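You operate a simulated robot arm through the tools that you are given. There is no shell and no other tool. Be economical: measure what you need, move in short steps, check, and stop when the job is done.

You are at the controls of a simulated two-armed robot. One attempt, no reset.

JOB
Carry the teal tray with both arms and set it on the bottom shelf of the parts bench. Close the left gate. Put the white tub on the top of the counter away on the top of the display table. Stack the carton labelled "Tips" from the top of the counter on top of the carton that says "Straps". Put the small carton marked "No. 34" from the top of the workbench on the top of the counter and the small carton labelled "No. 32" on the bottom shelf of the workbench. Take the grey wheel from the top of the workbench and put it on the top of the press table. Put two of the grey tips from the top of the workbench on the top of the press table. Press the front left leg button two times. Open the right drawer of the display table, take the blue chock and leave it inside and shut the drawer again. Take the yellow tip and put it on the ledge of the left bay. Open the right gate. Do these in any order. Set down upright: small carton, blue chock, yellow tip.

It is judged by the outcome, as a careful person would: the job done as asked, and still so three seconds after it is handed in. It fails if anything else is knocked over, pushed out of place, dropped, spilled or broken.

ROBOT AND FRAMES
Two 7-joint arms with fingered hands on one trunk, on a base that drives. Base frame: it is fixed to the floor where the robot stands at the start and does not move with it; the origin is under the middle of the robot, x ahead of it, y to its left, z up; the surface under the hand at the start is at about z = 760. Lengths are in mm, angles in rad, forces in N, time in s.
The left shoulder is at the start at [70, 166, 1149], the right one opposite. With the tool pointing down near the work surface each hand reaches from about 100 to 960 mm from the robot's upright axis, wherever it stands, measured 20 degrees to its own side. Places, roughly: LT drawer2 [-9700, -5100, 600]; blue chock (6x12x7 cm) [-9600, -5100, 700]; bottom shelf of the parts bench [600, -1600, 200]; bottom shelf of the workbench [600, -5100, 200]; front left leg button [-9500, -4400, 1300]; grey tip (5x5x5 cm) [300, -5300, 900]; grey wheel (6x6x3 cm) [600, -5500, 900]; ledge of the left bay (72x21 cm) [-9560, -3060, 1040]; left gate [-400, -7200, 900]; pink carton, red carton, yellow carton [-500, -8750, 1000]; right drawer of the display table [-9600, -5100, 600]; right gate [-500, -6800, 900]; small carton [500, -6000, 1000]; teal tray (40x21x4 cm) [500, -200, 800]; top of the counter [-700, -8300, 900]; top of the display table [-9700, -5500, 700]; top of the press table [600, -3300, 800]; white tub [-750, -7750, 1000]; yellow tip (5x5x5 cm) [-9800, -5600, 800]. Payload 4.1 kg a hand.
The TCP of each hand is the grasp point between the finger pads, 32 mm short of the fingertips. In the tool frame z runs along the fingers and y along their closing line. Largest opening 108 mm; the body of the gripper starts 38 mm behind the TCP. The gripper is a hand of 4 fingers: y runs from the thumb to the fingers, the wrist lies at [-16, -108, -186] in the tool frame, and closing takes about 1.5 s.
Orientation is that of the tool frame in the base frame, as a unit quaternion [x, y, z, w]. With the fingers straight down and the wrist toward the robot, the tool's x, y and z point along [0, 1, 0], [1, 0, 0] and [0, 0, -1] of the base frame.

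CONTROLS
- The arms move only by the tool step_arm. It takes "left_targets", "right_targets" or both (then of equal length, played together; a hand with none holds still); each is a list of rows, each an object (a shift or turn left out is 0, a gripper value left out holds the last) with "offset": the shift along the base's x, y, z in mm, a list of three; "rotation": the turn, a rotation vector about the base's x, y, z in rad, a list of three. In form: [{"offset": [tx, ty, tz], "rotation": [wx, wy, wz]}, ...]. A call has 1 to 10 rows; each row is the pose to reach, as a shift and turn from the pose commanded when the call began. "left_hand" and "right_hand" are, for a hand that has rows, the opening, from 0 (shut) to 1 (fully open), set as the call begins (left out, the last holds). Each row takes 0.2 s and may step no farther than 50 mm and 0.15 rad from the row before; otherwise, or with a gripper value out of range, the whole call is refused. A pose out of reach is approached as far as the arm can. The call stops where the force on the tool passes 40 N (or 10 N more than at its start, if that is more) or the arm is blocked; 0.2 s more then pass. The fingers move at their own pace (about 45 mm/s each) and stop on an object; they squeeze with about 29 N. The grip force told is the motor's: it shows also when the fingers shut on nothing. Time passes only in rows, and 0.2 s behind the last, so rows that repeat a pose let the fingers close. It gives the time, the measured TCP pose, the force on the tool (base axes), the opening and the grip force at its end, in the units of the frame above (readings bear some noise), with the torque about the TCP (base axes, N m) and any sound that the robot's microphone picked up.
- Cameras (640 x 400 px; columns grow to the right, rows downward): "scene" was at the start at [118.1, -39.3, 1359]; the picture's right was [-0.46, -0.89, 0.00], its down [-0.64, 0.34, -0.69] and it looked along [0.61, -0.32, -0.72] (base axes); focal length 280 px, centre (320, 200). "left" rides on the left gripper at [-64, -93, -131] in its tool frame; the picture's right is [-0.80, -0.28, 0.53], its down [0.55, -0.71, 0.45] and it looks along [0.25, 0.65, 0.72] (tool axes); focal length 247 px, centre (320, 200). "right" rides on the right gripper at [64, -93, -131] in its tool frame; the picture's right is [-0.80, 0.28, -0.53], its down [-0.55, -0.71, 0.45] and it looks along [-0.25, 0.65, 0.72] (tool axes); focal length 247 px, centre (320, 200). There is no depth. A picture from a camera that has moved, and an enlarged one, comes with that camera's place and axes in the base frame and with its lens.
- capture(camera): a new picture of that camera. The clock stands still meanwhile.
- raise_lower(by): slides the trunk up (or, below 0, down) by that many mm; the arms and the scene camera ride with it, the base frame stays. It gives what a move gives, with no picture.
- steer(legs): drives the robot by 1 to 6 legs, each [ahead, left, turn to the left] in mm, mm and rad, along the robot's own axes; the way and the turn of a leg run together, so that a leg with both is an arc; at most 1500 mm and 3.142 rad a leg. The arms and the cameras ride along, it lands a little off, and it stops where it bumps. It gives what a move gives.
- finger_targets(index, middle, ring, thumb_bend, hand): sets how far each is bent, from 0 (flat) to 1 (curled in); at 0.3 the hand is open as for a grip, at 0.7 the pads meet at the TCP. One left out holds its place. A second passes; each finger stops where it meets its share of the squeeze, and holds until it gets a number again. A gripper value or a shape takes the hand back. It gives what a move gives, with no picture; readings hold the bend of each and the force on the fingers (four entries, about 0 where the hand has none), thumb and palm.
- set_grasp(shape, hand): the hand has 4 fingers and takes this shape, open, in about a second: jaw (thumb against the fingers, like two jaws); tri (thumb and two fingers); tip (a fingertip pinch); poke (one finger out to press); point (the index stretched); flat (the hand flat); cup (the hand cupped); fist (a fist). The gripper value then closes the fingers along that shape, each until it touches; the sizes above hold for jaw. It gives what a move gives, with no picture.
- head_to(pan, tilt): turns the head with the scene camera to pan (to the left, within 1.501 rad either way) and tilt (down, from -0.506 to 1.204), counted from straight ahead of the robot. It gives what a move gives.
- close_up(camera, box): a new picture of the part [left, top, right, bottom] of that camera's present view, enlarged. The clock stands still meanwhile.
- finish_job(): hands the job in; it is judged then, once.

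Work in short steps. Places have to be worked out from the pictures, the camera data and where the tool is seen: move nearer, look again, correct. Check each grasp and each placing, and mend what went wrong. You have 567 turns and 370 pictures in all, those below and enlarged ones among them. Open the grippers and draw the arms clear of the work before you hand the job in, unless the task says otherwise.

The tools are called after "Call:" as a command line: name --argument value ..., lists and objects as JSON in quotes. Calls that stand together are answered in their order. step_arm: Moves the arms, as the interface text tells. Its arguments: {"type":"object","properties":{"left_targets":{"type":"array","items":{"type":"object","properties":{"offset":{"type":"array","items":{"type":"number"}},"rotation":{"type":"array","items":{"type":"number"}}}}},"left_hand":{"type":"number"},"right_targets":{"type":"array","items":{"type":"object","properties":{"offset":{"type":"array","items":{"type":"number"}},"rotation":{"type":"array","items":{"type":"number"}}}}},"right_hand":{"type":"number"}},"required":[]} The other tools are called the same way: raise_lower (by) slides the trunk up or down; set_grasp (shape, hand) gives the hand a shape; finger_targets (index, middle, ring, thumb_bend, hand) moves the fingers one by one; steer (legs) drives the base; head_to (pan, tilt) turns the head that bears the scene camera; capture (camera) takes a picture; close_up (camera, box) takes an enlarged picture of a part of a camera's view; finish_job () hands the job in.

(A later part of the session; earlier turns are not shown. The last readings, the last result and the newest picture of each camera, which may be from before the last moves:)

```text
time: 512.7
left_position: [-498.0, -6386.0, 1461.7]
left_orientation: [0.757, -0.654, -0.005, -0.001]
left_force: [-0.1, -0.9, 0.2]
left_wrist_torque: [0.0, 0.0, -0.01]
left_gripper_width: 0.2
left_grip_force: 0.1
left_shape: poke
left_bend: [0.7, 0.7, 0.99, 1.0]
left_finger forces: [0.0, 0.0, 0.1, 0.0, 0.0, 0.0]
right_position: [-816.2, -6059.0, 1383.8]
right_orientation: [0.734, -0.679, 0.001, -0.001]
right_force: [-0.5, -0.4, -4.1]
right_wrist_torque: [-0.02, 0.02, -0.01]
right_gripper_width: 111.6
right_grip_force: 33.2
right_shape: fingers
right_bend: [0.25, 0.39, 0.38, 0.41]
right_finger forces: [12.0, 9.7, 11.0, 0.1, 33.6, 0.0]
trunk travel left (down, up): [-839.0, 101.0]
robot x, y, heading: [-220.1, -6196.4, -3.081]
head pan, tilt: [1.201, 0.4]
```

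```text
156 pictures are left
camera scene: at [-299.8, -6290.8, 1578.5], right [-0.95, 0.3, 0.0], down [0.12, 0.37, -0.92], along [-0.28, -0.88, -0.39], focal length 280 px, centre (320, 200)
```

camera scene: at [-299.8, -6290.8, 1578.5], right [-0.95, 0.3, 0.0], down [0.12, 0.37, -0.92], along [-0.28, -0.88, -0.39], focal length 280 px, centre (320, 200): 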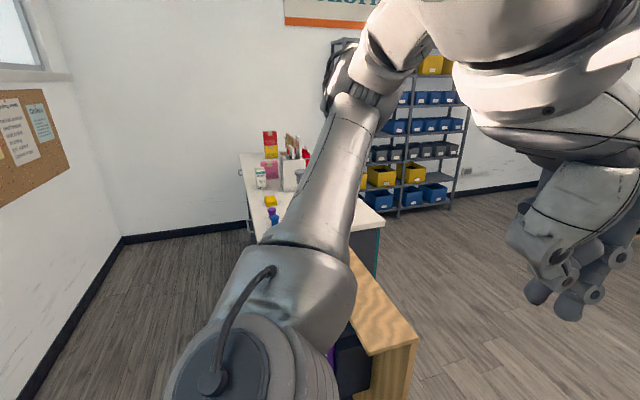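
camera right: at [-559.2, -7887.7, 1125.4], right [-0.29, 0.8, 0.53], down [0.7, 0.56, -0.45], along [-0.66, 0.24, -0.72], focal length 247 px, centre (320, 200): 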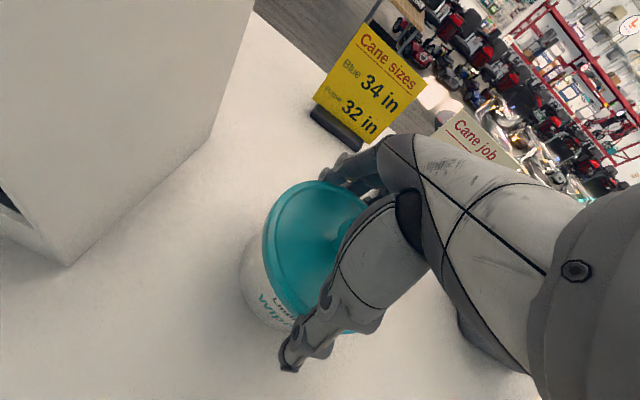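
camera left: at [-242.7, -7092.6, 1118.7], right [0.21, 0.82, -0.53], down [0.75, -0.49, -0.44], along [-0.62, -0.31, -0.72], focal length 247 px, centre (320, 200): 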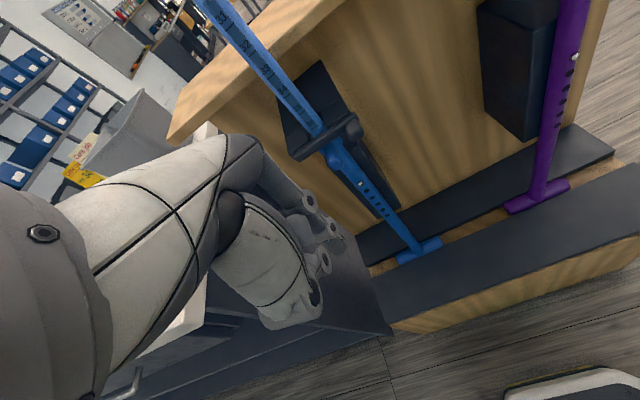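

I use the left wrist camera to check the gates: turn the left hand to look toward -y.

Call:
step_arm --left_targets '[{"offset": [10, 0, -20], "rotation": [0, 0, 0.15]}, {"offset": [20, 0, -40], "rotation": [0, 0, 0.3]}, {"offset": [30, 0, -60], "rotation": [0, 0, 0.45]}, {"offset": [40, 0, -80], "rotation": [0, 0, 0.6]}, {"offset": [50, 0, -100], "rotation": [0, 0, 0.75]}, {"offset": [60, 0, -120], "rotation": [0, 0, 0.9]}, {"offset": [70, 0, -140], "rotation": [0, 0, 1.05]}, {"offset": [80, 0, -150], "rotation": [0, 0, 1.2]}, {"offset": [90, 0, -150], "rotation": [0, 0, 1.35]}, {"offset": [100, 0, -150], "rotation": [0, 0, 1.5]}]'

Call:
capture --camera "left"

```text
time: 515.0
left_position: [-422.3, -6374.6, 1331.0]
left_orientation: [1.0, 0.014, -0.004, 0.0]
left_force: [-4.9, 3.9, -1.1]
left_wrist_torque: [-0.25, -0.31, -0.03]
left_gripper_width: 0.0
left_grip_force: 0.1
left_shape: poke
left_bend: [0.7, 0.7, 0.99, 1.0]
left_finger forces: [0.0, 0.0, 0.0, 0.1, 0.0, 0.1]
left hand out of reach, approached as far as the arm can: row 5, 6, 7, 8, 9, 10
right_position: [-816.2, -6056.2, 1384.2]
right_orientation: [0.734, -0.679, 0.001, 0.0]
right_force: [1.0, -0.7, -4.6]
right_wrist_torque: [0.0, 0.05, 0.01]
right_gripper_width: 111.3
right_grip_force: 33.5
right_shape: fingers
right_bend: [0.25, 0.39, 0.38, 0.41]
right_finger forces: [11.9, 9.7, 11.1, 0.0, 33.1, 0.0]
trunk travel left (down, up): [-839.0, 101.0]
robot x, y, heading: [-215.6, -6192.5, -3.083]
head pan, tilt: [1.201, 0.4]
stopped in row 10 (left hand): the force on the tool passed its limit at 43 N (the readings are from after the stop); the commanded pose is now the measured one
```

```text
155 pictures are left
camera left: at [-488.6, -6283.0, 1463.8], right [-0.81, 0.26, -0.53], down [0.52, 0.72, -0.45], along [0.26, -0.64, -0.72], focal length 247 px, centre (320, 200)
```

left: 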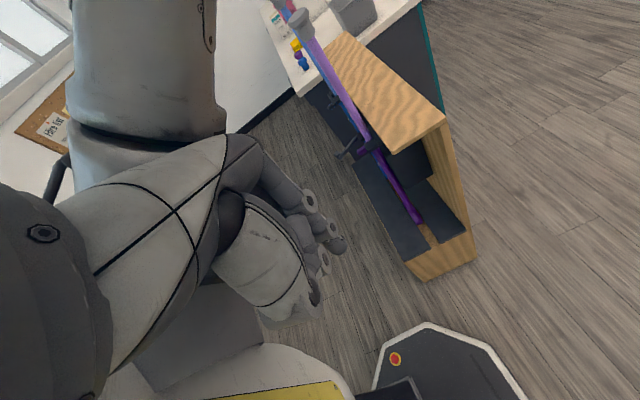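

Call:
close_up --camera "left" --box '[270, 0, 480, 240]'

```text
1.67 times, centred on (375, 120) of left
camera zoom: at [-488.6, -6283.0, 1463.8], right [-0.81, 0.26, -0.53], down [0.52, 0.72, -0.45], along [0.26, -0.64, -0.72], focal length 412 px, centre (228, 333)
```

zoom: 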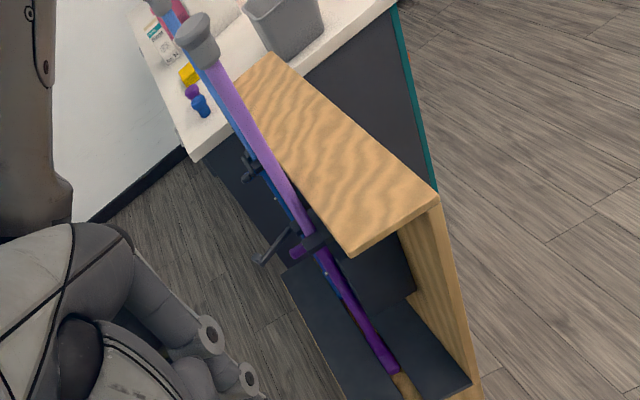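

The right gate is still open, the left closed, both canes in place. I tuck the left arm, lower the trunk to travelling height, straighten, and drive west a little to survey the route.

Call:
step_arm --left_targets '[{"offset": [-40, 0, 0]}, {"offset": [-80, -10, 0]}, {"offset": [-120, -20, 0]}, {"offset": [-160, -30, 0]}, {"offset": [-190, -40, 0]}]'

Call:
raise_lower --by -230

Call:
steer --legs '[[0, 0, -0.058], [1200, 0, 0]]'

Call:
head_to --pan 0 --tilt 0.25

Call:
capture --camera "scene"

```text
time: 516.2
left_position: [-615.3, -6414.2, 1331.3]
left_orientation: [1.0, 0.014, -0.003, 0.0]
left_force: [0.1, -0.8, 0.1]
left_wrist_torque: [0.04, 0.02, 0.01]
left_gripper_width: 0.0
left_grip_force: 0.1
left_shape: poke
left_bend: [0.7, 0.7, 0.99, 1.0]
left_finger forces: [0.0, 0.0, 0.0, 0.0, 0.0, 0.0]
right_position: [-817.8, -6055.9, 1383.4]
right_orientation: [0.734, -0.679, 0.002, 0.0]
right_force: [-0.3, 0.3, -4.3]
right_wrist_torque: [-0.05, -0.01, 0.01]
right_gripper_width: 111.3
right_grip_force: 32.9
right_shape: fingers
right_bend: [0.25, 0.39, 0.38, 0.41]
right_finger forces: [11.9, 9.8, 11.0, 0.1, 32.9, 0.0]
trunk travel left (down, up): [-839.0, 101.0]
robot x, y, heading: [-218.5, -6191.2, -3.08]
head pan, tilt: [1.201, 0.4]
```

```text
time: 518.7
left_position: [-614.0, -6413.6, 1101.6]
left_orientation: [1.0, 0.015, -0.003, 0.0]
left_force: [-0.1, -1.0, -0.4]
left_wrist_torque: [-0.02, -0.01, 0.01]
left_gripper_width: 0.0
left_grip_force: 0.0
left_shape: poke
left_bend: [0.7, 0.7, 0.99, 1.0]
left_finger forces: [0.0, 0.0, 0.0, 0.1, 0.0, 0.2]
right_position: [-817.3, -6054.2, 1153.5]
right_orientation: [0.734, -0.68, 0.002, 0.0]
right_force: [-0.1, -0.6, -3.7]
right_wrist_torque: [-0.02, 0.01, -0.01]
right_gripper_width: 111.3
right_grip_force: 31.9
right_shape: fingers
right_bend: [0.25, 0.39, 0.38, 0.41]
right_finger forces: [11.8, 9.7, 11.1, 0.0, 32.7, 0.0]
trunk travel left (down, up): [-609.0, 331.0]
robot x, y, heading: [-218.6, -6193.3, -3.079]
head pan, tilt: [1.201, 0.4]
```

```text
time: 525.1
left_position: [-1806.8, -6408.2, 1102.4]
left_orientation: [1.0, -0.006, -0.003, 0.0]
left_force: [0.4, 0.7, -0.6]
left_wrist_torque: [0.01, 0.04, -0.01]
left_gripper_width: 0.0
left_grip_force: 0.1
left_shape: poke
left_bend: [0.7, 0.7, 0.99, 1.0]
left_finger forces: [0.0, 0.0, 0.0, 0.0, 0.1, 0.0]
right_position: [-1994.3, -6042.2, 1153.2]
right_orientation: [0.719, -0.695, 0.002, 0.001]
right_force: [0.3, -0.8, -4.0]
right_wrist_torque: [-0.04, 0.0, 0.02]
right_gripper_width: 111.4
right_grip_force: 32.8
right_shape: fingers
right_bend: [0.25, 0.39, 0.38, 0.41]
right_finger forces: [11.8, 9.7, 11.0, 0.0, 32.7, 0.1]
trunk travel left (down, up): [-609.0, 331.0]
robot x, y, heading: [-1402.8, -6205.1, -3.121]
head pan, tilt: [1.201, 0.4]
```

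```text
time: 526.5
left_position: [-1808.2, -6409.1, 1103.9]
left_orientation: [1.0, -0.007, -0.004, -0.001]
left_force: [-0.2, 0.5, 0.5]
left_wrist_torque: [-0.02, 0.0, 0.03]
left_gripper_width: 0.0
left_grip_force: 0.0
left_shape: poke
left_bend: [0.7, 0.7, 0.99, 1.0]
left_finger forces: [0.1, 0.0, 0.1, 0.0, 0.1, 0.1]
right_position: [-1994.2, -6042.8, 1153.3]
right_orientation: [0.719, -0.695, 0.002, 0.0]
right_force: [0.5, 0.1, -5.3]
right_wrist_torque: [-0.03, -0.01, 0.0]
right_gripper_width: 111.2
right_grip_force: 32.3
right_shape: fingers
right_bend: [0.25, 0.39, 0.38, 0.41]
right_finger forces: [11.7, 9.6, 11.0, 0.0, 32.7, 0.0]
trunk travel left (down, up): [-609.0, 331.0]
robot x, y, heading: [-1400.7, -6204.3, -3.123]
head pan, tilt: [0.0, 0.25]
```

```text
153 pictures are left
camera scene: at [-1549.3, -6211.7, 1362.7], right [-0.02, 1.0, 0.0], down [0.25, 0.0, -0.97], along [-0.97, -0.02, -0.25], focal length 280 px, centre (320, 200)
```

scene: 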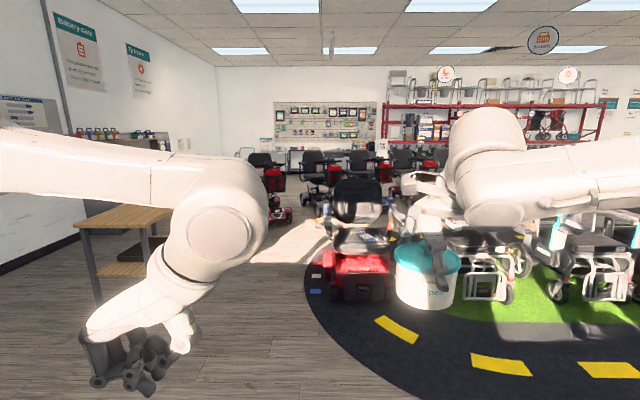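

Obstacles: a red scooter ahead right and a wooden table left. I go diagonally to y≈-6900 and look again.

Call:
steer --legs '[[1100, 700, -0.019]]'

Call:
capture --camera "scene"

Call:
head_to --pan 0.7 --tilt 0.25

Call:
capture --camera "scene"

```text
time: 533.1
left_position: [-2906.3, -7112.1, 1101.4]
left_orientation: [1.0, -0.016, -0.004, 0.0]
left_force: [0.5, 0.9, 0.3]
left_wrist_torque: [0.02, 0.01, 0.01]
left_gripper_width: 0.2
left_grip_force: 0.0
left_shape: poke
left_bend: [0.7, 0.7, 0.99, 1.0]
left_finger forces: [0.1, 0.1, 0.0, 0.0, 0.1, 0.0]
right_position: [-3088.4, -6743.1, 1155.0]
right_orientation: [0.713, -0.701, 0.001, 0.001]
right_force: [-0.1, 0.1, -4.7]
right_wrist_torque: [-0.02, -0.03, -0.03]
right_gripper_width: 111.1
right_grip_force: 32.2
right_shape: fingers
right_bend: [0.25, 0.39, 0.38, 0.42]
right_finger forces: [11.8, 9.6, 11.1, 0.0, 32.7, 0.0]
trunk travel left (down, up): [-609.0, 331.0]
robot x, y, heading: [-2499.8, -6916.8, -3.14]
head pan, tilt: [0.0, 0.25]
```

```text
152 pictures are left
camera scene: at [-2645.1, -6920.5, 1362.7], right [0.0, 1.0, 0.0], down [0.25, 0.0, -0.97], along [-0.97, 0.0, -0.25], focal length 280 px, centre (320, 200)
```

scene: 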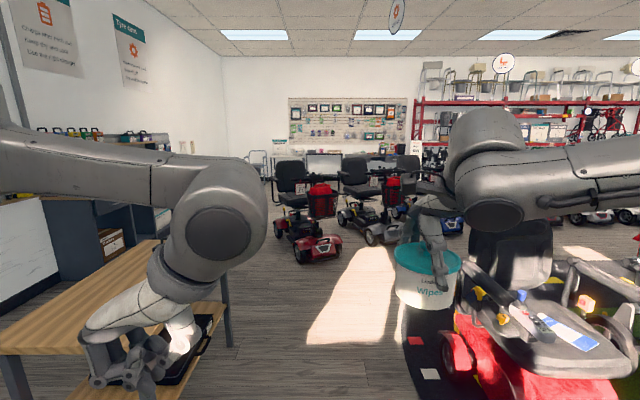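

```text
time: 534.1
left_position: [-2905.7, -7113.9, 1102.2]
left_orientation: [1.0, -0.016, -0.004, 0.0]
left_force: [-0.6, 1.1, -1.0]
left_wrist_torque: [0.03, -0.03, -0.02]
left_gripper_width: 0.0
left_grip_force: 0.1
left_shape: poke
left_bend: [0.7, 0.7, 0.99, 1.0]
left_finger forces: [0.1, 0.0, 0.0, 0.1, 0.0, 0.0]
right_position: [-3086.7, -6742.7, 1152.9]
right_orientation: [0.713, -0.701, 0.003, 0.001]
right_force: [-1.0, 0.0, -4.1]
right_wrist_torque: [-0.07, 0.06, 0.0]
right_gripper_width: 111.0
right_grip_force: 32.2
right_shape: fingers
right_bend: [0.25, 0.39, 0.38, 0.42]
right_finger forces: [11.8, 9.7, 11.0, 0.0, 32.5, 0.1]
trunk travel left (down, up): [-609.0, 331.0]
robot x, y, heading: [-2497.5, -6917.6, -3.146]
head pan, tilt: [0.7, 0.25]
```

```text
151 pictures are left
camera scene: at [-2623.1, -6980.6, 1362.7], right [-0.64, 0.76, 0.0], down [0.19, 0.16, -0.97], along [-0.74, -0.62, -0.25], focal length 280 px, centre (320, 200)
```

scene: 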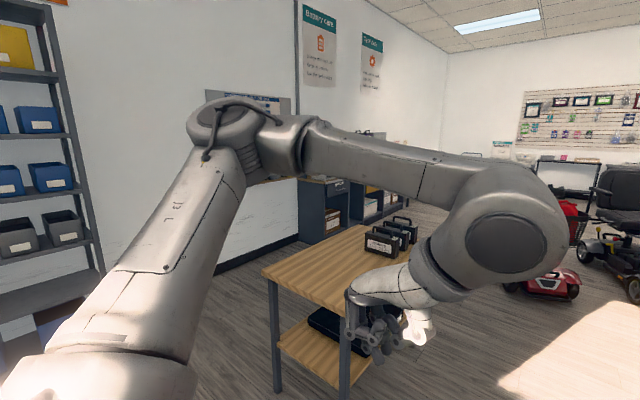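

The corridor straight ahead is ~1.1 m wide between table and red scooter. I go forward past the table, then check before sliding left around the next scooters.

Call:
steer --legs '[[1050, 0, 0.003], [1050, 0, 0]]'

Call:
capture --camera "scene"

Call:
head_to --pan 0 --tilt 0.3

Call:
capture --camera "scene"

```text
time: 544.5
left_position: [-4998.0, -7130.4, 1102.3]
left_orientation: [1.0, -0.012, -0.004, 0.0]
left_force: [-0.4, 0.4, 0.8]
left_wrist_torque: [0.02, -0.01, -0.01]
left_gripper_width: 0.0
left_grip_force: 0.0
left_shape: poke
left_bend: [0.7, 0.7, 0.99, 1.0]
left_finger forces: [0.0, 0.0, 0.1, 0.0, 0.1, 0.0]
right_position: [-5183.0, -6762.9, 1153.4]
right_orientation: [0.716, -0.698, 0.001, 0.0]
right_force: [0.9, -0.2, -4.8]
right_wrist_torque: [-0.05, 0.0, 0.0]
right_gripper_width: 110.8
right_grip_force: 32.4
right_shape: fingers
right_bend: [0.25, 0.39, 0.38, 0.42]
right_finger forces: [11.8, 9.6, 10.9, 0.0, 32.3, 0.0]
trunk travel left (down, up): [-609.0, 331.0]
robot x, y, heading: [-4590.9, -6930.1, -3.133]
head pan, tilt: [0.7, 0.25]
```

```text
150 pictures are left
camera scene: at [-4715.2, -6995.6, 1362.7], right [-0.65, 0.76, 0.0], down [0.19, 0.16, -0.97], along [-0.73, -0.63, -0.25], focal length 280 px, centre (320, 200)
```

scene: 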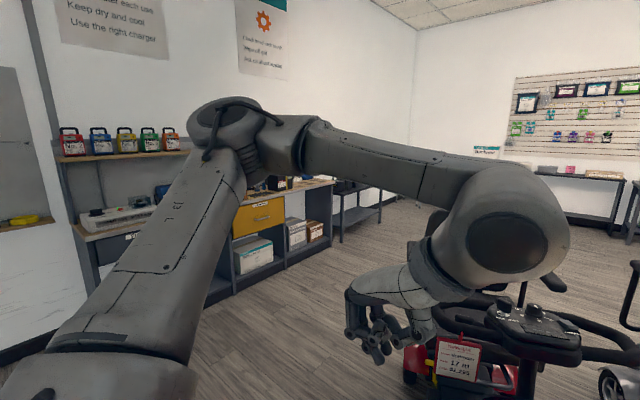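

```text
time: 545.6
left_position: [-4997.6, -7130.0, 1102.4]
left_orientation: [1.0, -0.011, -0.003, 0.001]
left_force: [-0.2, 0.1, 0.7]
left_wrist_torque: [-0.01, 0.02, -0.03]
left_gripper_width: 0.0
left_grip_force: 0.0
left_shape: poke
left_bend: [0.7, 0.7, 0.99, 1.0]
left_finger forces: [0.0, 0.0, 0.0, 0.0, 0.0, 0.0]
right_position: [-5181.0, -6762.3, 1153.0]
right_orientation: [0.716, -0.698, 0.002, 0.0]
right_force: [-0.7, 0.3, -4.1]
right_wrist_torque: [-0.04, 0.0, 0.01]
right_gripper_width: 110.9
right_grip_force: 32.2
right_shape: fingers
right_bend: [0.25, 0.39, 0.38, 0.42]
right_finger forces: [11.7, 9.6, 10.9, 0.0, 32.3, 0.1]
trunk travel left (down, up): [-609.0, 331.0]
robot x, y, heading: [-4593.0, -6932.2, -3.129]
head pan, tilt: [0.0, 0.3]
```

```text
149 pictures are left
camera scene: at [-4737.8, -6935.7, 1357.9], right [-0.01, 1.0, 0.0], down [0.3, 0.0, -0.96], along [-0.95, -0.01, -0.3], focal length 280 px, centre (320, 200)
```

scene: 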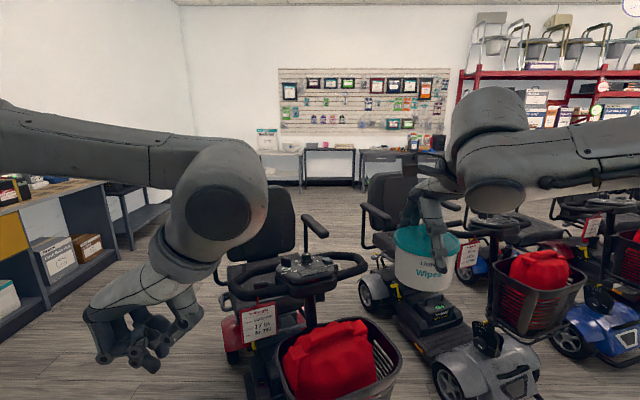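

A scooter basket is just ahead, below my hands. I slide left ~1 m into the aisle beside the cabinets and look down it.

Call:
steer --legs '[[0, 1000, -0.01]]'

Call:
capture --camera "scene"

```text
time: 550.8
left_position: [-4995.1, -8119.2, 1101.6]
left_orientation: [1.0, -0.018, -0.003, 0.0]
left_force: [0.1, 0.5, 0.3]
left_wrist_torque: [0.0, 0.02, 0.03]
left_gripper_width: 0.0
left_grip_force: 0.1
left_shape: poke
left_bend: [0.7, 0.7, 0.99, 1.0]
left_finger forces: [0.1, 0.0, 0.0, 0.1, 0.0, 0.1]
right_position: [-5176.0, -7749.1, 1153.1]
right_orientation: [0.711, -0.704, 0.001, 0.001]
right_force: [-0.1, 0.0, -4.5]
right_wrist_torque: [0.02, 0.01, -0.01]
right_gripper_width: 110.9
right_grip_force: 32.1
right_shape: fingers
right_bend: [0.25, 0.39, 0.38, 0.42]
right_finger forces: [11.7, 9.6, 10.9, 0.0, 32.3, 0.1]
trunk travel left (down, up): [-609.0, 331.0]
robot x, y, heading: [-4585.4, -7925.5, 3.142]
head pan, tilt: [0.0, 0.3]
```

```text
148 pictures are left
camera scene: at [-4734.1, -7927.3, 1357.9], right [0.0, 1.0, 0.0], down [0.3, 0.0, -0.96], along [-0.96, 0.0, -0.3], focal length 280 px, centre (320, 200)
```

scene: 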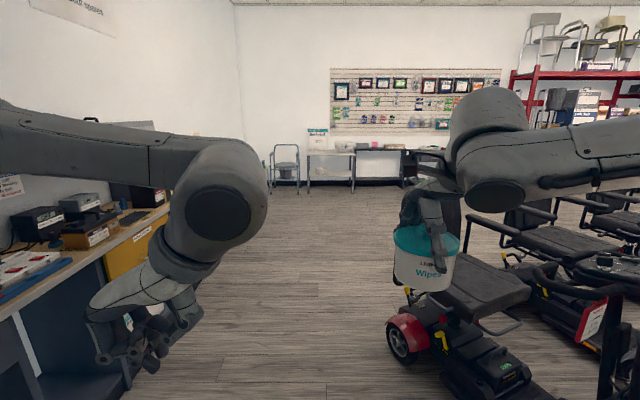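

Clear aisle. I drive forward 3 m with a slight shift left.

Call:
steer --legs '[[1400, 130, 0], [1500, 0, 0]]'

Call:
head_to --pan -0.7 --tilt 0.3

Call:
capture --camera "scene"

Call:
head_to --pan -1.4 --tilt 0.3

Call:
capture --camera "scene"

```text
time: 564.8
left_position: [-7907.1, -8219.6, 1101.0]
left_orientation: [1.0, -0.023, -0.003, 0.0]
left_force: [-0.1, -0.4, 0.1]
left_wrist_torque: [-0.02, 0.01, 0.0]
left_gripper_width: 0.0
left_grip_force: 0.0
left_shape: poke
left_bend: [0.7, 0.7, 0.99, 1.0]
left_finger forces: [0.1, 0.0, 0.0, 0.0, 0.0, 0.0]
right_position: [-8082.1, -7845.9, 1153.7]
right_orientation: [-0.707, 0.707, -0.002, -0.001]
right_force: [0.7, 0.7, -4.6]
right_wrist_torque: [-0.02, -0.03, 0.0]
right_gripper_width: 111.0
right_grip_force: 32.1
right_shape: fingers
right_bend: [0.25, 0.39, 0.38, 0.42]
right_finger forces: [11.7, 9.5, 10.8, 0.0, 32.0, 0.0]
trunk travel left (down, up): [-609.0, 331.0]
robot x, y, heading: [-7495.5, -8028.9, 3.126]
head pan, tilt: [0.0, 0.3]
```

```text
time: 565.9
left_position: [-7906.9, -8217.8, 1102.4]
left_orientation: [1.0, -0.023, -0.003, 0.0]
left_force: [0.2, 0.3, 0.3]
left_wrist_torque: [0.01, 0.01, 0.01]
left_gripper_width: 0.0
left_grip_force: 0.1
left_shape: poke
left_bend: [0.7, 0.7, 0.99, 1.0]
left_finger forces: [0.0, 0.0, 0.0, 0.0, 0.1, 0.0]
right_position: [-8082.7, -7844.9, 1154.0]
right_orientation: [0.707, -0.707, 0.002, 0.0]
right_force: [0.3, 0.4, -4.1]
right_wrist_torque: [0.0, 0.01, -0.01]
right_gripper_width: 111.1
right_grip_force: 31.7
right_shape: fingers
right_bend: [0.25, 0.39, 0.38, 0.42]
right_finger forces: [11.7, 9.4, 10.9, 0.0, 31.9, 0.0]
trunk travel left (down, up): [-609.0, 331.0]
robot x, y, heading: [-7493.8, -8029.2, 3.126]
head pan, tilt: [-0.7, 0.3]
```

```text
147 pictures are left
camera scene: at [-7620.2, -7969.5, 1357.9], right [0.65, 0.76, 0.0], down [0.22, -0.19, -0.96], along [-0.72, 0.62, -0.3], focal length 280 px, centre (320, 200)
```

scene: 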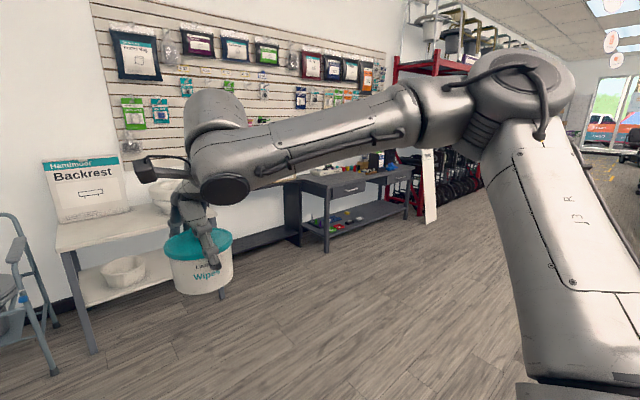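

```text
time: 567.0
left_position: [-7906.7, -8217.1, 1102.1]
left_orientation: [1.0, -0.024, -0.004, 0.0]
left_force: [0.2, 0.1, 0.6]
left_wrist_torque: [0.02, 0.01, 0.04]
left_gripper_width: 0.0
left_grip_force: 0.0
left_shape: poke
left_bend: [0.7, 0.7, 0.99, 1.0]
left_finger forces: [0.0, 0.0, 0.0, 0.0, 0.2, 0.1]
right_position: [-8081.1, -7845.0, 1152.1]
right_orientation: [-0.707, 0.707, -0.002, 0.0]
right_force: [0.6, 0.5, -4.0]
right_wrist_torque: [-0.04, 0.01, 0.02]
right_gripper_width: 111.2
right_grip_force: 32.3
right_shape: fingers
right_bend: [0.25, 0.39, 0.38, 0.42]
right_finger forces: [11.7, 9.5, 10.8, 0.1, 31.9, 0.0]
trunk travel left (down, up): [-609.0, 331.0]
robot x, y, heading: [-7494.7, -8029.5, 3.125]
head pan, tilt: [-1.4, 0.3]
```

```text
146 pictures are left
camera scene: at [-7564.2, -7938.3, 1358.0], right [0.99, 0.16, 0.0], down [0.05, -0.29, -0.96], along [-0.15, 0.94, -0.3], focal length 280 px, centre (320, 200)
```

scene: 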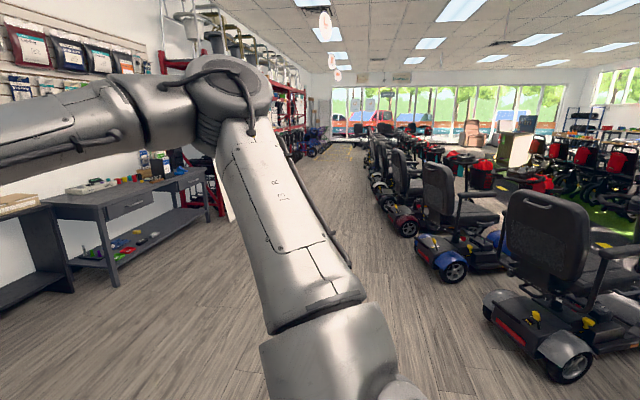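

The display table (dark, with drawers) is along the far wall to the right. I go forward to x≈-8600, then slide right to y≈-5400.

Call:
steer --legs '[[1080, 0, 0.016], [0, -1300, 0], [0, -1300, 0]]'

Call:
head_to --pan 0 --tilt 0.5

Call:
capture --camera "scene"

```text
time: 584.7
left_position: [-9004.9, -5629.5, 1101.9]
left_orientation: [1.0, -0.015, -0.004, -0.001]
left_force: [0.6, 0.0, 0.9]
left_wrist_torque: [0.0, 0.03, -0.02]
left_gripper_width: 0.0
left_grip_force: 0.0
left_shape: poke
left_bend: [0.7, 0.7, 0.99, 1.0]
left_finger forces: [0.0, 0.0, 0.0, 0.0, 0.0, 0.0]
right_position: [-9185.2, -5259.3, 1152.6]
right_orientation: [0.713, -0.701, 0.001, 0.001]
right_force: [-0.4, -0.2, -4.3]
right_wrist_torque: [-0.03, 0.0, 0.01]
right_gripper_width: 110.9
right_grip_force: 32.1
right_shape: fingers
right_bend: [0.25, 0.39, 0.38, 0.42]
right_finger forces: [11.7, 9.6, 10.7, 0.1, 31.7, 0.0]
trunk travel left (down, up): [-609.0, 331.0]
robot x, y, heading: [-8595.9, -5432.4, -3.139]
head pan, tilt: [-1.4, 0.3]
```

```text
time: 586.2
left_position: [-9003.1, -5630.1, 1101.7]
left_orientation: [1.0, -0.015, -0.004, -0.001]
left_force: [0.4, 0.5, -1.0]
left_wrist_torque: [0.03, -0.02, -0.02]
left_gripper_width: 0.2
left_grip_force: 0.1
left_shape: poke
left_bend: [0.7, 0.7, 0.99, 1.0]
left_finger forces: [0.0, 0.0, 0.0, 0.0, 0.1, 0.0]
right_position: [-9187.0, -5259.4, 1152.8]
right_orientation: [0.713, -0.701, 0.002, 0.001]
right_force: [0.5, -0.2, -4.5]
right_wrist_torque: [-0.02, 0.01, -0.02]
right_gripper_width: 111.0
right_grip_force: 32.2
right_shape: fingers
right_bend: [0.25, 0.39, 0.38, 0.42]
right_finger forces: [11.6, 9.6, 10.8, 0.1, 31.7, 0.1]
trunk travel left (down, up): [-609.0, 331.0]
robot x, y, heading: [-8597.1, -5433.2, -3.139]
head pan, tilt: [0.0, 0.499]
```

```text
145 pictures are left
camera scene: at [-8740.3, -5436.4, 1339.5], right [0.0, 1.0, 0.0], down [0.48, 0.0, -0.88], along [-0.88, 0.0, -0.48], focal length 280 px, centre (320, 200)
```

scene: 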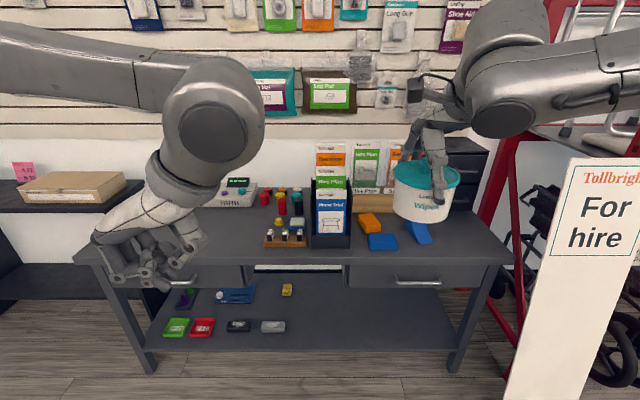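

I move the left hand aside and zoom on the table top.

Call:
step_arm --left_targets '[{"offset": [40, -20, 30]}, {"offset": [80, -40, 60]}, {"offset": [110, -60, 90]}, {"offset": [130, -90, 120]}, {"offset": [140, -120, 150]}]'

Call:
close_up --camera "scene" --box '[60, 130, 520, 300]'

```text
refused: row 1 steps farther than a row can; nothing moved
```

```text
1.39 times, centred on (290, 215) of scene
camera zoom: at [-8740.3, -5436.4, 1339.5], right [0.0, 1.0, 0.0], down [0.48, 0.0, -0.88], along [-0.88, 0.0, -0.48], focal length 390 px, centre (362, 179)
```

zoom: 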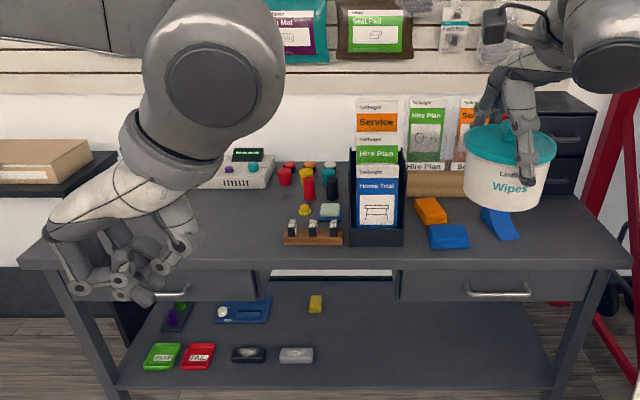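

Call:
step_arm --left_targets '[{"offset": [28, -18, 28]}, {"offset": [56, -38, 56]}, {"offset": [84, -60, 84]}, {"offset": [110, -85, 112]}, {"offset": [130, -112, 140]}]'

Call:
capture --camera "scene"

Call:
close_up --camera "scene" --box '[230, 170, 330, 250]'

Call:
capture --camera "right"

```text
time: 587.5
left_position: [-8892.4, -5719.6, 1218.4]
left_orientation: [1.0, -0.015, -0.004, -0.001]
left_force: [0.7, 0.1, -0.4]
left_wrist_torque: [-0.01, -0.02, -0.01]
left_gripper_width: 0.0
left_grip_force: 0.0
left_shape: poke
left_bend: [0.7, 0.7, 0.99, 1.0]
left_finger forces: [0.0, 0.0, 0.1, 0.1, 0.1, 0.0]
left hand out of reach, approached as far as the arm can: row 5
right_position: [-9185.8, -5260.4, 1153.0]
right_orientation: [0.714, -0.701, 0.002, 0.0]
right_force: [-0.8, 0.2, -4.5]
right_wrist_torque: [-0.05, -0.02, 0.03]
right_gripper_width: 110.9
right_grip_force: 31.3
right_shape: fingers
right_bend: [0.25, 0.39, 0.38, 0.42]
right_finger forces: [11.7, 9.4, 10.8, 0.0, 31.4, 0.0]
trunk travel left (down, up): [-609.0, 331.0]
robot x, y, heading: [-8594.5, -5433.2, -3.136]
head pan, tilt: [0.0, 0.499]
```

```text
143 pictures are left
camera scene: at [-8741.9, -5436.2, 1339.3], right [0.0, 1.0, 0.0], down [0.48, 0.0, -0.88], along [-0.88, 0.0, -0.48], focal length 280 px, centre (320, 200)
```

scene: 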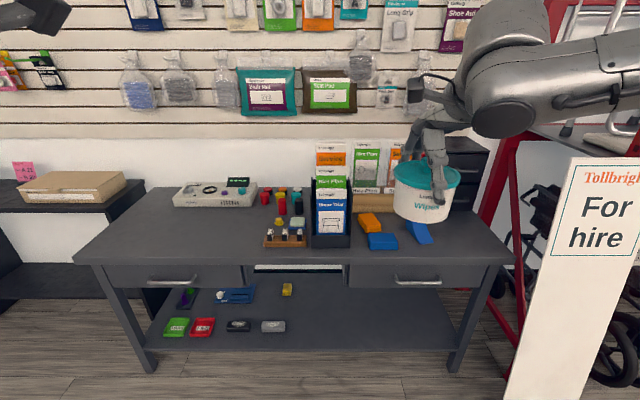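

```text
5.00 times, centred on (280, 210) of scene
camera zoom: at [-8741.9, -5436.2, 1339.3], right [0.0, 1.0, 0.0], down [0.48, 0.0, -0.88], along [-0.88, 0.0, -0.48], focal length 1402 px, centre (520, 150)
```

zoom: 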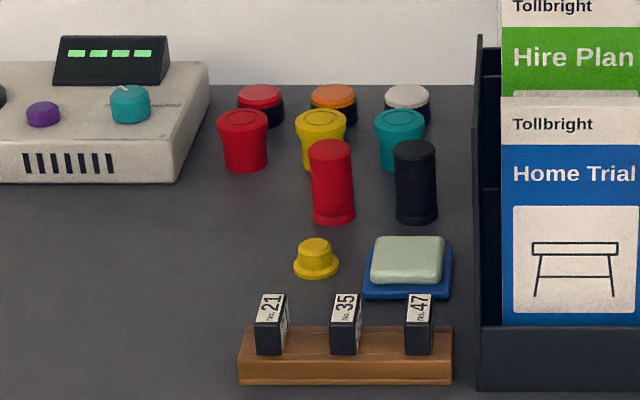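

```text
141 pictures are left
camera right: at [-9094.1, -5321.2, 1284.3], right [-0.3, 0.79, 0.53], down [0.7, 0.56, -0.45], along [-0.65, 0.24, -0.72], focal length 247 px, centre (320, 200)
```

right: 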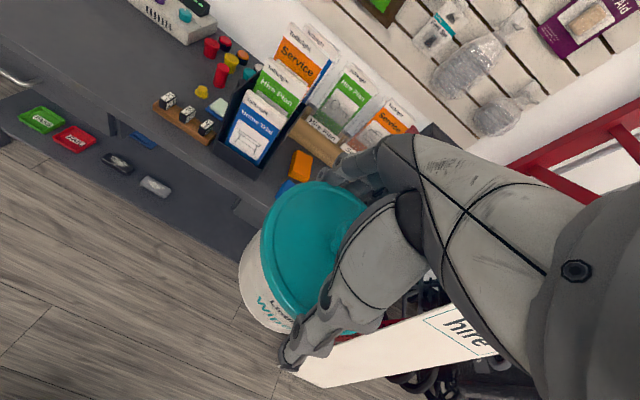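

Yellow tip is the lidded cup behind the red cylinder. The table top is z≈750; a free spot for the tub is ≈[-9580,-5760]. I drive there.

Call:
steer --legs '[[0, 500, 0], [395, 0, -0.003]]'

Call:
capture --camera "scene"

Call:
capture --camera "right"

```text
time: 592.5
left_position: [-9289.2, -6214.3, 1218.3]
left_orientation: [1.0, -0.018, -0.004, -0.001]
left_force: [0.3, 1.4, -0.4]
left_wrist_torque: [0.02, 0.01, 0.03]
left_gripper_width: 0.1
left_grip_force: 0.0
left_shape: poke
left_bend: [0.7, 0.7, 0.99, 1.0]
left_finger forces: [0.0, 0.0, 0.0, 0.1, 0.0, 0.0]
right_position: [-9580.4, -5753.0, 1154.2]
right_orientation: [0.712, -0.703, 0.002, 0.0]
right_force: [-0.4, -0.8, -4.8]
right_wrist_torque: [-0.01, -0.02, 0.06]
right_gripper_width: 110.8
right_grip_force: 31.5
right_shape: fingers
right_bend: [0.25, 0.39, 0.38, 0.42]
right_finger forces: [11.6, 9.4, 10.8, 0.0, 31.5, 0.0]
trunk travel left (down, up): [-609.0, 331.0]
robot x, y, heading: [-8994.2, -5928.7, 3.138]
head pan, tilt: [0.0, 0.499]
```

```text
140 pictures are left
camera scene: at [-9136.6, -5930.9, 1339.6], right [0.0, 1.0, 0.0], down [0.48, 0.0, -0.88], along [-0.88, 0.0, -0.48], focal length 280 px, centre (320, 200)
```

scene: 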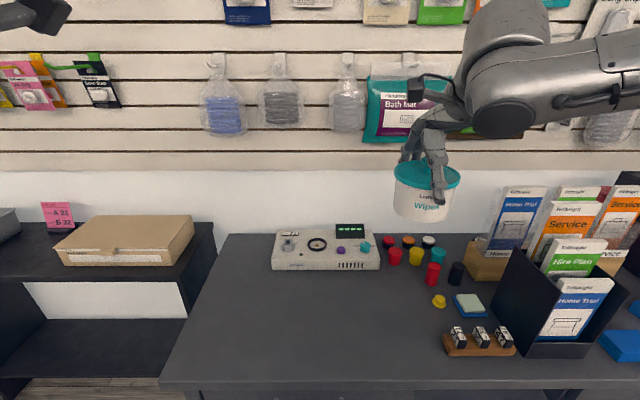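

```text
139 pictures are left
camera right: at [-9488.3, -5814.3, 1285.3], right [-0.29, 0.8, 0.53], down [0.7, 0.56, -0.45], along [-0.65, 0.24, -0.72], focal length 247 px, centre (320, 200)
```

right: 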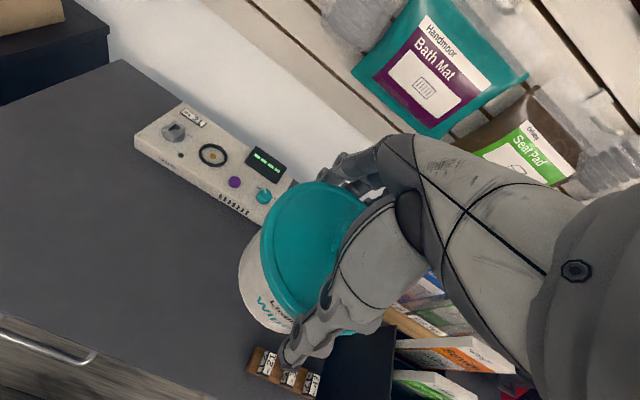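

The spot is clear; I shift 80 mm further left for working space and lower with the trunk.

Call:
steer --legs '[[0, 80, 0.003]]'

Call:
raise_lower --by -270

Call:
capture --camera "scene"

```text
time: 593.5
left_position: [-9288.4, -6296.0, 1218.8]
left_orientation: [1.0, -0.016, -0.004, -0.001]
left_force: [0.6, -0.1, -0.6]
left_wrist_torque: [-0.01, -0.03, -0.03]
left_gripper_width: 0.0
left_grip_force: 0.0
left_shape: poke
left_bend: [0.7, 0.7, 0.99, 1.0]
left_finger forces: [0.0, 0.1, 0.1, 0.1, 0.0, 0.0]
right_position: [-9580.9, -5834.6, 1153.8]
right_orientation: [0.712, -0.702, 0.002, 0.001]
right_force: [-0.3, -0.6, -4.0]
right_wrist_torque: [-0.05, -0.02, 0.03]
right_gripper_width: 110.7
right_grip_force: 31.7
right_shape: fingers
right_bend: [0.25, 0.39, 0.38, 0.42]
right_finger forces: [11.6, 9.3, 10.8, 0.0, 31.6, 0.1]
trunk travel left (down, up): [-609.0, 331.0]
robot x, y, heading: [-8993.4, -6008.1, -3.139]
head pan, tilt: [0.0, 0.499]
```

```text
time: 596.3
left_position: [-9288.2, -6294.2, 950.0]
left_orientation: [1.0, -0.016, -0.004, -0.002]
left_force: [-0.4, -0.5, -0.3]
left_wrist_torque: [0.04, 0.01, -0.04]
left_gripper_width: 0.0
left_grip_force: 0.0
left_shape: poke
left_bend: [0.7, 0.7, 0.99, 1.0]
left_finger forces: [0.0, 0.1, 0.1, 0.1, 0.0, 0.0]
right_position: [-9580.9, -5833.1, 883.7]
right_orientation: [0.713, -0.701, 0.002, 0.0]
right_force: [0.0, -0.3, -4.4]
right_wrist_torque: [0.01, 0.05, 0.01]
right_gripper_width: 110.5
right_grip_force: 31.2
right_shape: fingers
right_bend: [0.25, 0.39, 0.38, 0.42]
right_finger forces: [11.5, 9.4, 10.8, 0.0, 31.4, 0.0]
trunk travel left (down, up): [-339.0, 601.0]
robot x, y, heading: [-8989.4, -6011.1, -3.141]
head pan, tilt: [0.0, 0.499]
```

```text
138 pictures are left
camera scene: at [-9136.4, -6011.4, 1069.6], right [0.0, 1.0, 0.0], down [0.48, 0.0, -0.88], along [-0.88, 0.0, -0.48], focal length 280 px, centre (320, 200)
```

scene: 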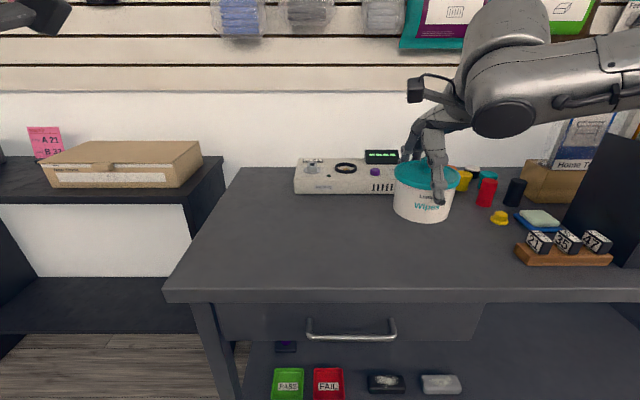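

I lower in small steps to contact.

Call:
step_arm --right_targets '[{"offset": [0, 0, -20]}, {"offset": [0, 0, -40]}, {"offset": [0, 0, -48]}, {"offset": [0, 0, -54]}, {"offset": [0, 0, -59]}, {"offset": [0, 0, -64]}, {"offset": [0, 0, -69]}, {"offset": [0, 0, -74]}, {"offset": [0, 0, -79]}, {"offset": [0, 0, -84]}]'

Call:
close_up --camera "scene" --box '[330, 100, 530, 260]'

```text
time: 598.5
left_position: [-9289.1, -6295.4, 949.2]
left_orientation: [1.0, -0.016, -0.004, -0.001]
left_force: [1.2, -0.3, -0.6]
left_wrist_torque: [-0.03, -0.02, 0.01]
left_gripper_width: 0.0
left_grip_force: 0.0
left_shape: poke
left_bend: [0.7, 0.7, 0.99, 1.0]
left_finger forces: [0.0, 0.1, 0.1, 0.0, 0.0, 0.0]
right_position: [-9579.8, -5834.7, 799.0]
right_orientation: [0.713, -0.702, 0.001, 0.001]
right_force: [-0.5, 0.9, -4.0]
right_wrist_torque: [0.0, 0.01, -0.01]
right_gripper_width: 110.4
right_grip_force: 31.3
right_shape: fingers
right_bend: [0.25, 0.39, 0.38, 0.42]
right_finger forces: [11.5, 9.5, 10.6, 0.0, 31.2, 0.1]
trunk travel left (down, up): [-339.0, 601.0]
robot x, y, heading: [-8994.4, -6006.9, -3.138]
head pan, tilt: [0.0, 0.499]
```

```text
2.50 times, centred on (430, 180) of scene
camera zoom: at [-9136.6, -6011.3, 1069.5], right [0.0, 1.0, 0.0], down [0.48, 0.0, -0.88], along [-0.88, 0.0, -0.48], focal length 701 px, centre (45, 250)
```

zoom: 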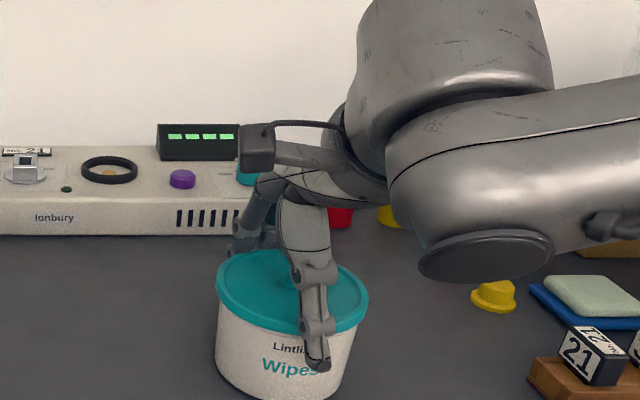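

Call:
step_arm --right_targets '[{"offset": [0, 0, -4]}, {"offset": [0, 0, -8]}, {"offset": [0, 0, -12]}, {"offset": [0, 0, -16]}, {"offset": [0, 0, -20]}, {"offset": [0, 0, -24]}, {"offset": [0, 0, -28]}, {"offset": [0, 0, -32]}, {"offset": [0, 0, -36]}, {"offset": [0, 0, -40]}]'

Call:
close_up --camera "scene" --box '[330, 100, 530, 260]'

```text
time: 599.4
left_position: [-9286.3, -6295.4, 948.7]
left_orientation: [1.0, -0.016, -0.006, 0.0]
left_force: [-0.7, -0.8, 0.0]
left_wrist_torque: [0.01, 0.01, 0.0]
left_gripper_width: 0.1
left_grip_force: 0.0
left_shape: poke
left_bend: [0.7, 0.7, 0.99, 1.0]
left_finger forces: [0.1, 0.1, 0.0, 0.0, 0.1, 0.0]
right_position: [-9581.5, -5835.5, 794.9]
right_orientation: [0.712, -0.702, -0.005, 0.008]
right_force: [5.6, 1.7, 21.6]
right_wrist_torque: [0.15, -0.77, 0.05]
right_gripper_width: 110.9
right_grip_force: 38.3
right_shape: fingers
right_bend: [0.25, 0.39, 0.38, 0.41]
right_finger forces: [12.2, 9.2, 11.2, 0.1, 45.5, 0.1]
trunk travel left (down, up): [-339.0, 601.0]
robot x, y, heading: [-8988.8, -6007.8, -3.142]
head pan, tilt: [0.0, 0.499]
stopped in row 4 (right hand): the force on the tool passed its limit at 45 N (the readings are from after the stop); the commanded pose is now the measured one
```

```text
2.50 times, centred on (430, 180) of scene
camera zoom: at [-9133.8, -6011.6, 1070.0], right [0.0, 1.0, 0.0], down [0.48, 0.0, -0.88], along [-0.88, 0.0, -0.48], focal length 701 px, centre (45, 250)
```

zoom: 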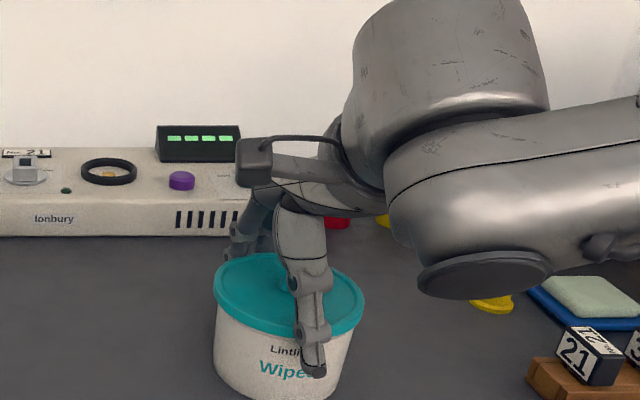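

Contact; the table is at ≈720. I spread the fingers and rise straight up.

Call:
finger_targets --hand "right" --index 0.1 --middle 0.1 --ring 0.1 --thumb_bend 0.1

Call:
raise_lower --by 130

Call:
close_up --camera "scene" --box '[330, 120, 530, 300]'

Call:
capture --camera "right"

```text
time: 600.4
left_position: [-9288.6, -6293.4, 949.3]
left_orientation: [1.0, -0.015, -0.004, 0.0]
left_force: [-0.5, -0.2, -0.2]
left_wrist_torque: [0.02, 0.01, 0.01]
left_gripper_width: 0.1
left_grip_force: 0.1
left_shape: poke
left_bend: [0.7, 0.7, 0.99, 1.0]
left_finger forces: [0.1, 0.1, 0.0, 0.1, 0.0, 0.0]
right_position: [-9582.4, -5835.1, 791.6]
right_orientation: [0.713, -0.701, -0.002, 0.005]
right_force: [0.4, 0.3, 0.5]
right_wrist_torque: [0.02, 0.02, 0.0]
right_gripper_width: 156.0
right_grip_force: 0.0
right_shape: fingers
right_bend: [0.1, 0.1, 0.1, 0.1]
right_finger forces: [0.0, 0.0, 0.0, 0.1, 0.0, 0.1]
trunk travel left (down, up): [-339.0, 601.0]
robot x, y, heading: [-8990.3, -6007.5, -3.137]
head pan, tilt: [0.0, 0.499]
heard: snap
```

```text
time: 602.0
left_position: [-9287.5, -6294.7, 1079.0]
left_orientation: [1.0, -0.016, -0.005, 0.0]
left_force: [0.2, -0.3, 0.2]
left_wrist_torque: [0.03, -0.01, 0.02]
left_gripper_width: 0.2
left_grip_force: 0.0
left_shape: poke
left_bend: [0.7, 0.7, 0.99, 1.0]
left_finger forces: [0.1, 0.0, 0.0, 0.1, 0.0, 0.0]
right_position: [-9581.9, -5835.0, 920.7]
right_orientation: [0.713, -0.701, -0.001, 0.004]
right_force: [0.1, -0.5, 0.5]
right_wrist_torque: [0.0, 0.02, -0.02]
right_gripper_width: 155.9
right_grip_force: 0.0
right_shape: fingers
right_bend: [0.1, 0.1, 0.1, 0.1]
right_finger forces: [0.0, 0.0, 0.0, 0.0, 0.1, 0.0]
trunk travel left (down, up): [-469.0, 471.0]
robot x, y, heading: [-8987.2, -6010.5, -3.138]
head pan, tilt: [0.0, 0.499]
```

```text
2.22 times, centred on (430, 210) of scene
camera zoom: at [-9136.4, -6011.4, 1199.5], right [0.0, 1.0, 0.0], down [0.48, 0.0, -0.88], along [-0.88, 0.0, -0.48], focal length 623 px, centre (76, 178)
```

zoom: 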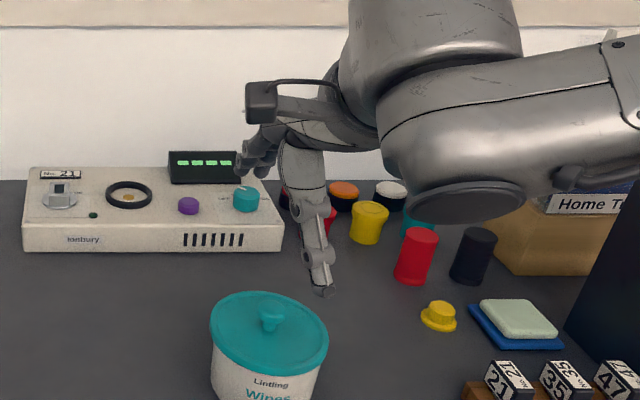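

```text
134 pictures are left
camera right: at [-9488.9, -5896.0, 1051.7], right [-0.29, 0.8, 0.53], down [0.69, 0.56, -0.46], along [-0.66, 0.24, -0.71], focal length 247 px, centre (320, 200)
```

right: 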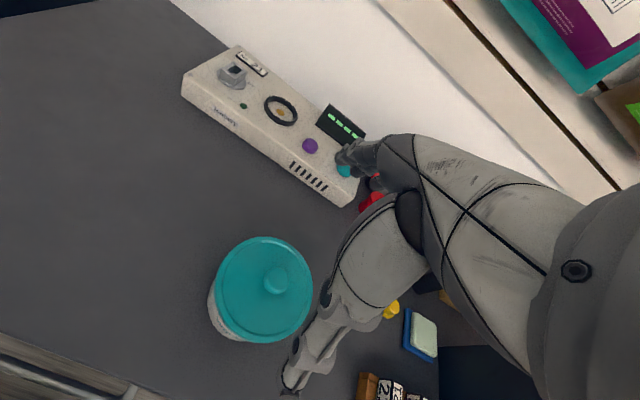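

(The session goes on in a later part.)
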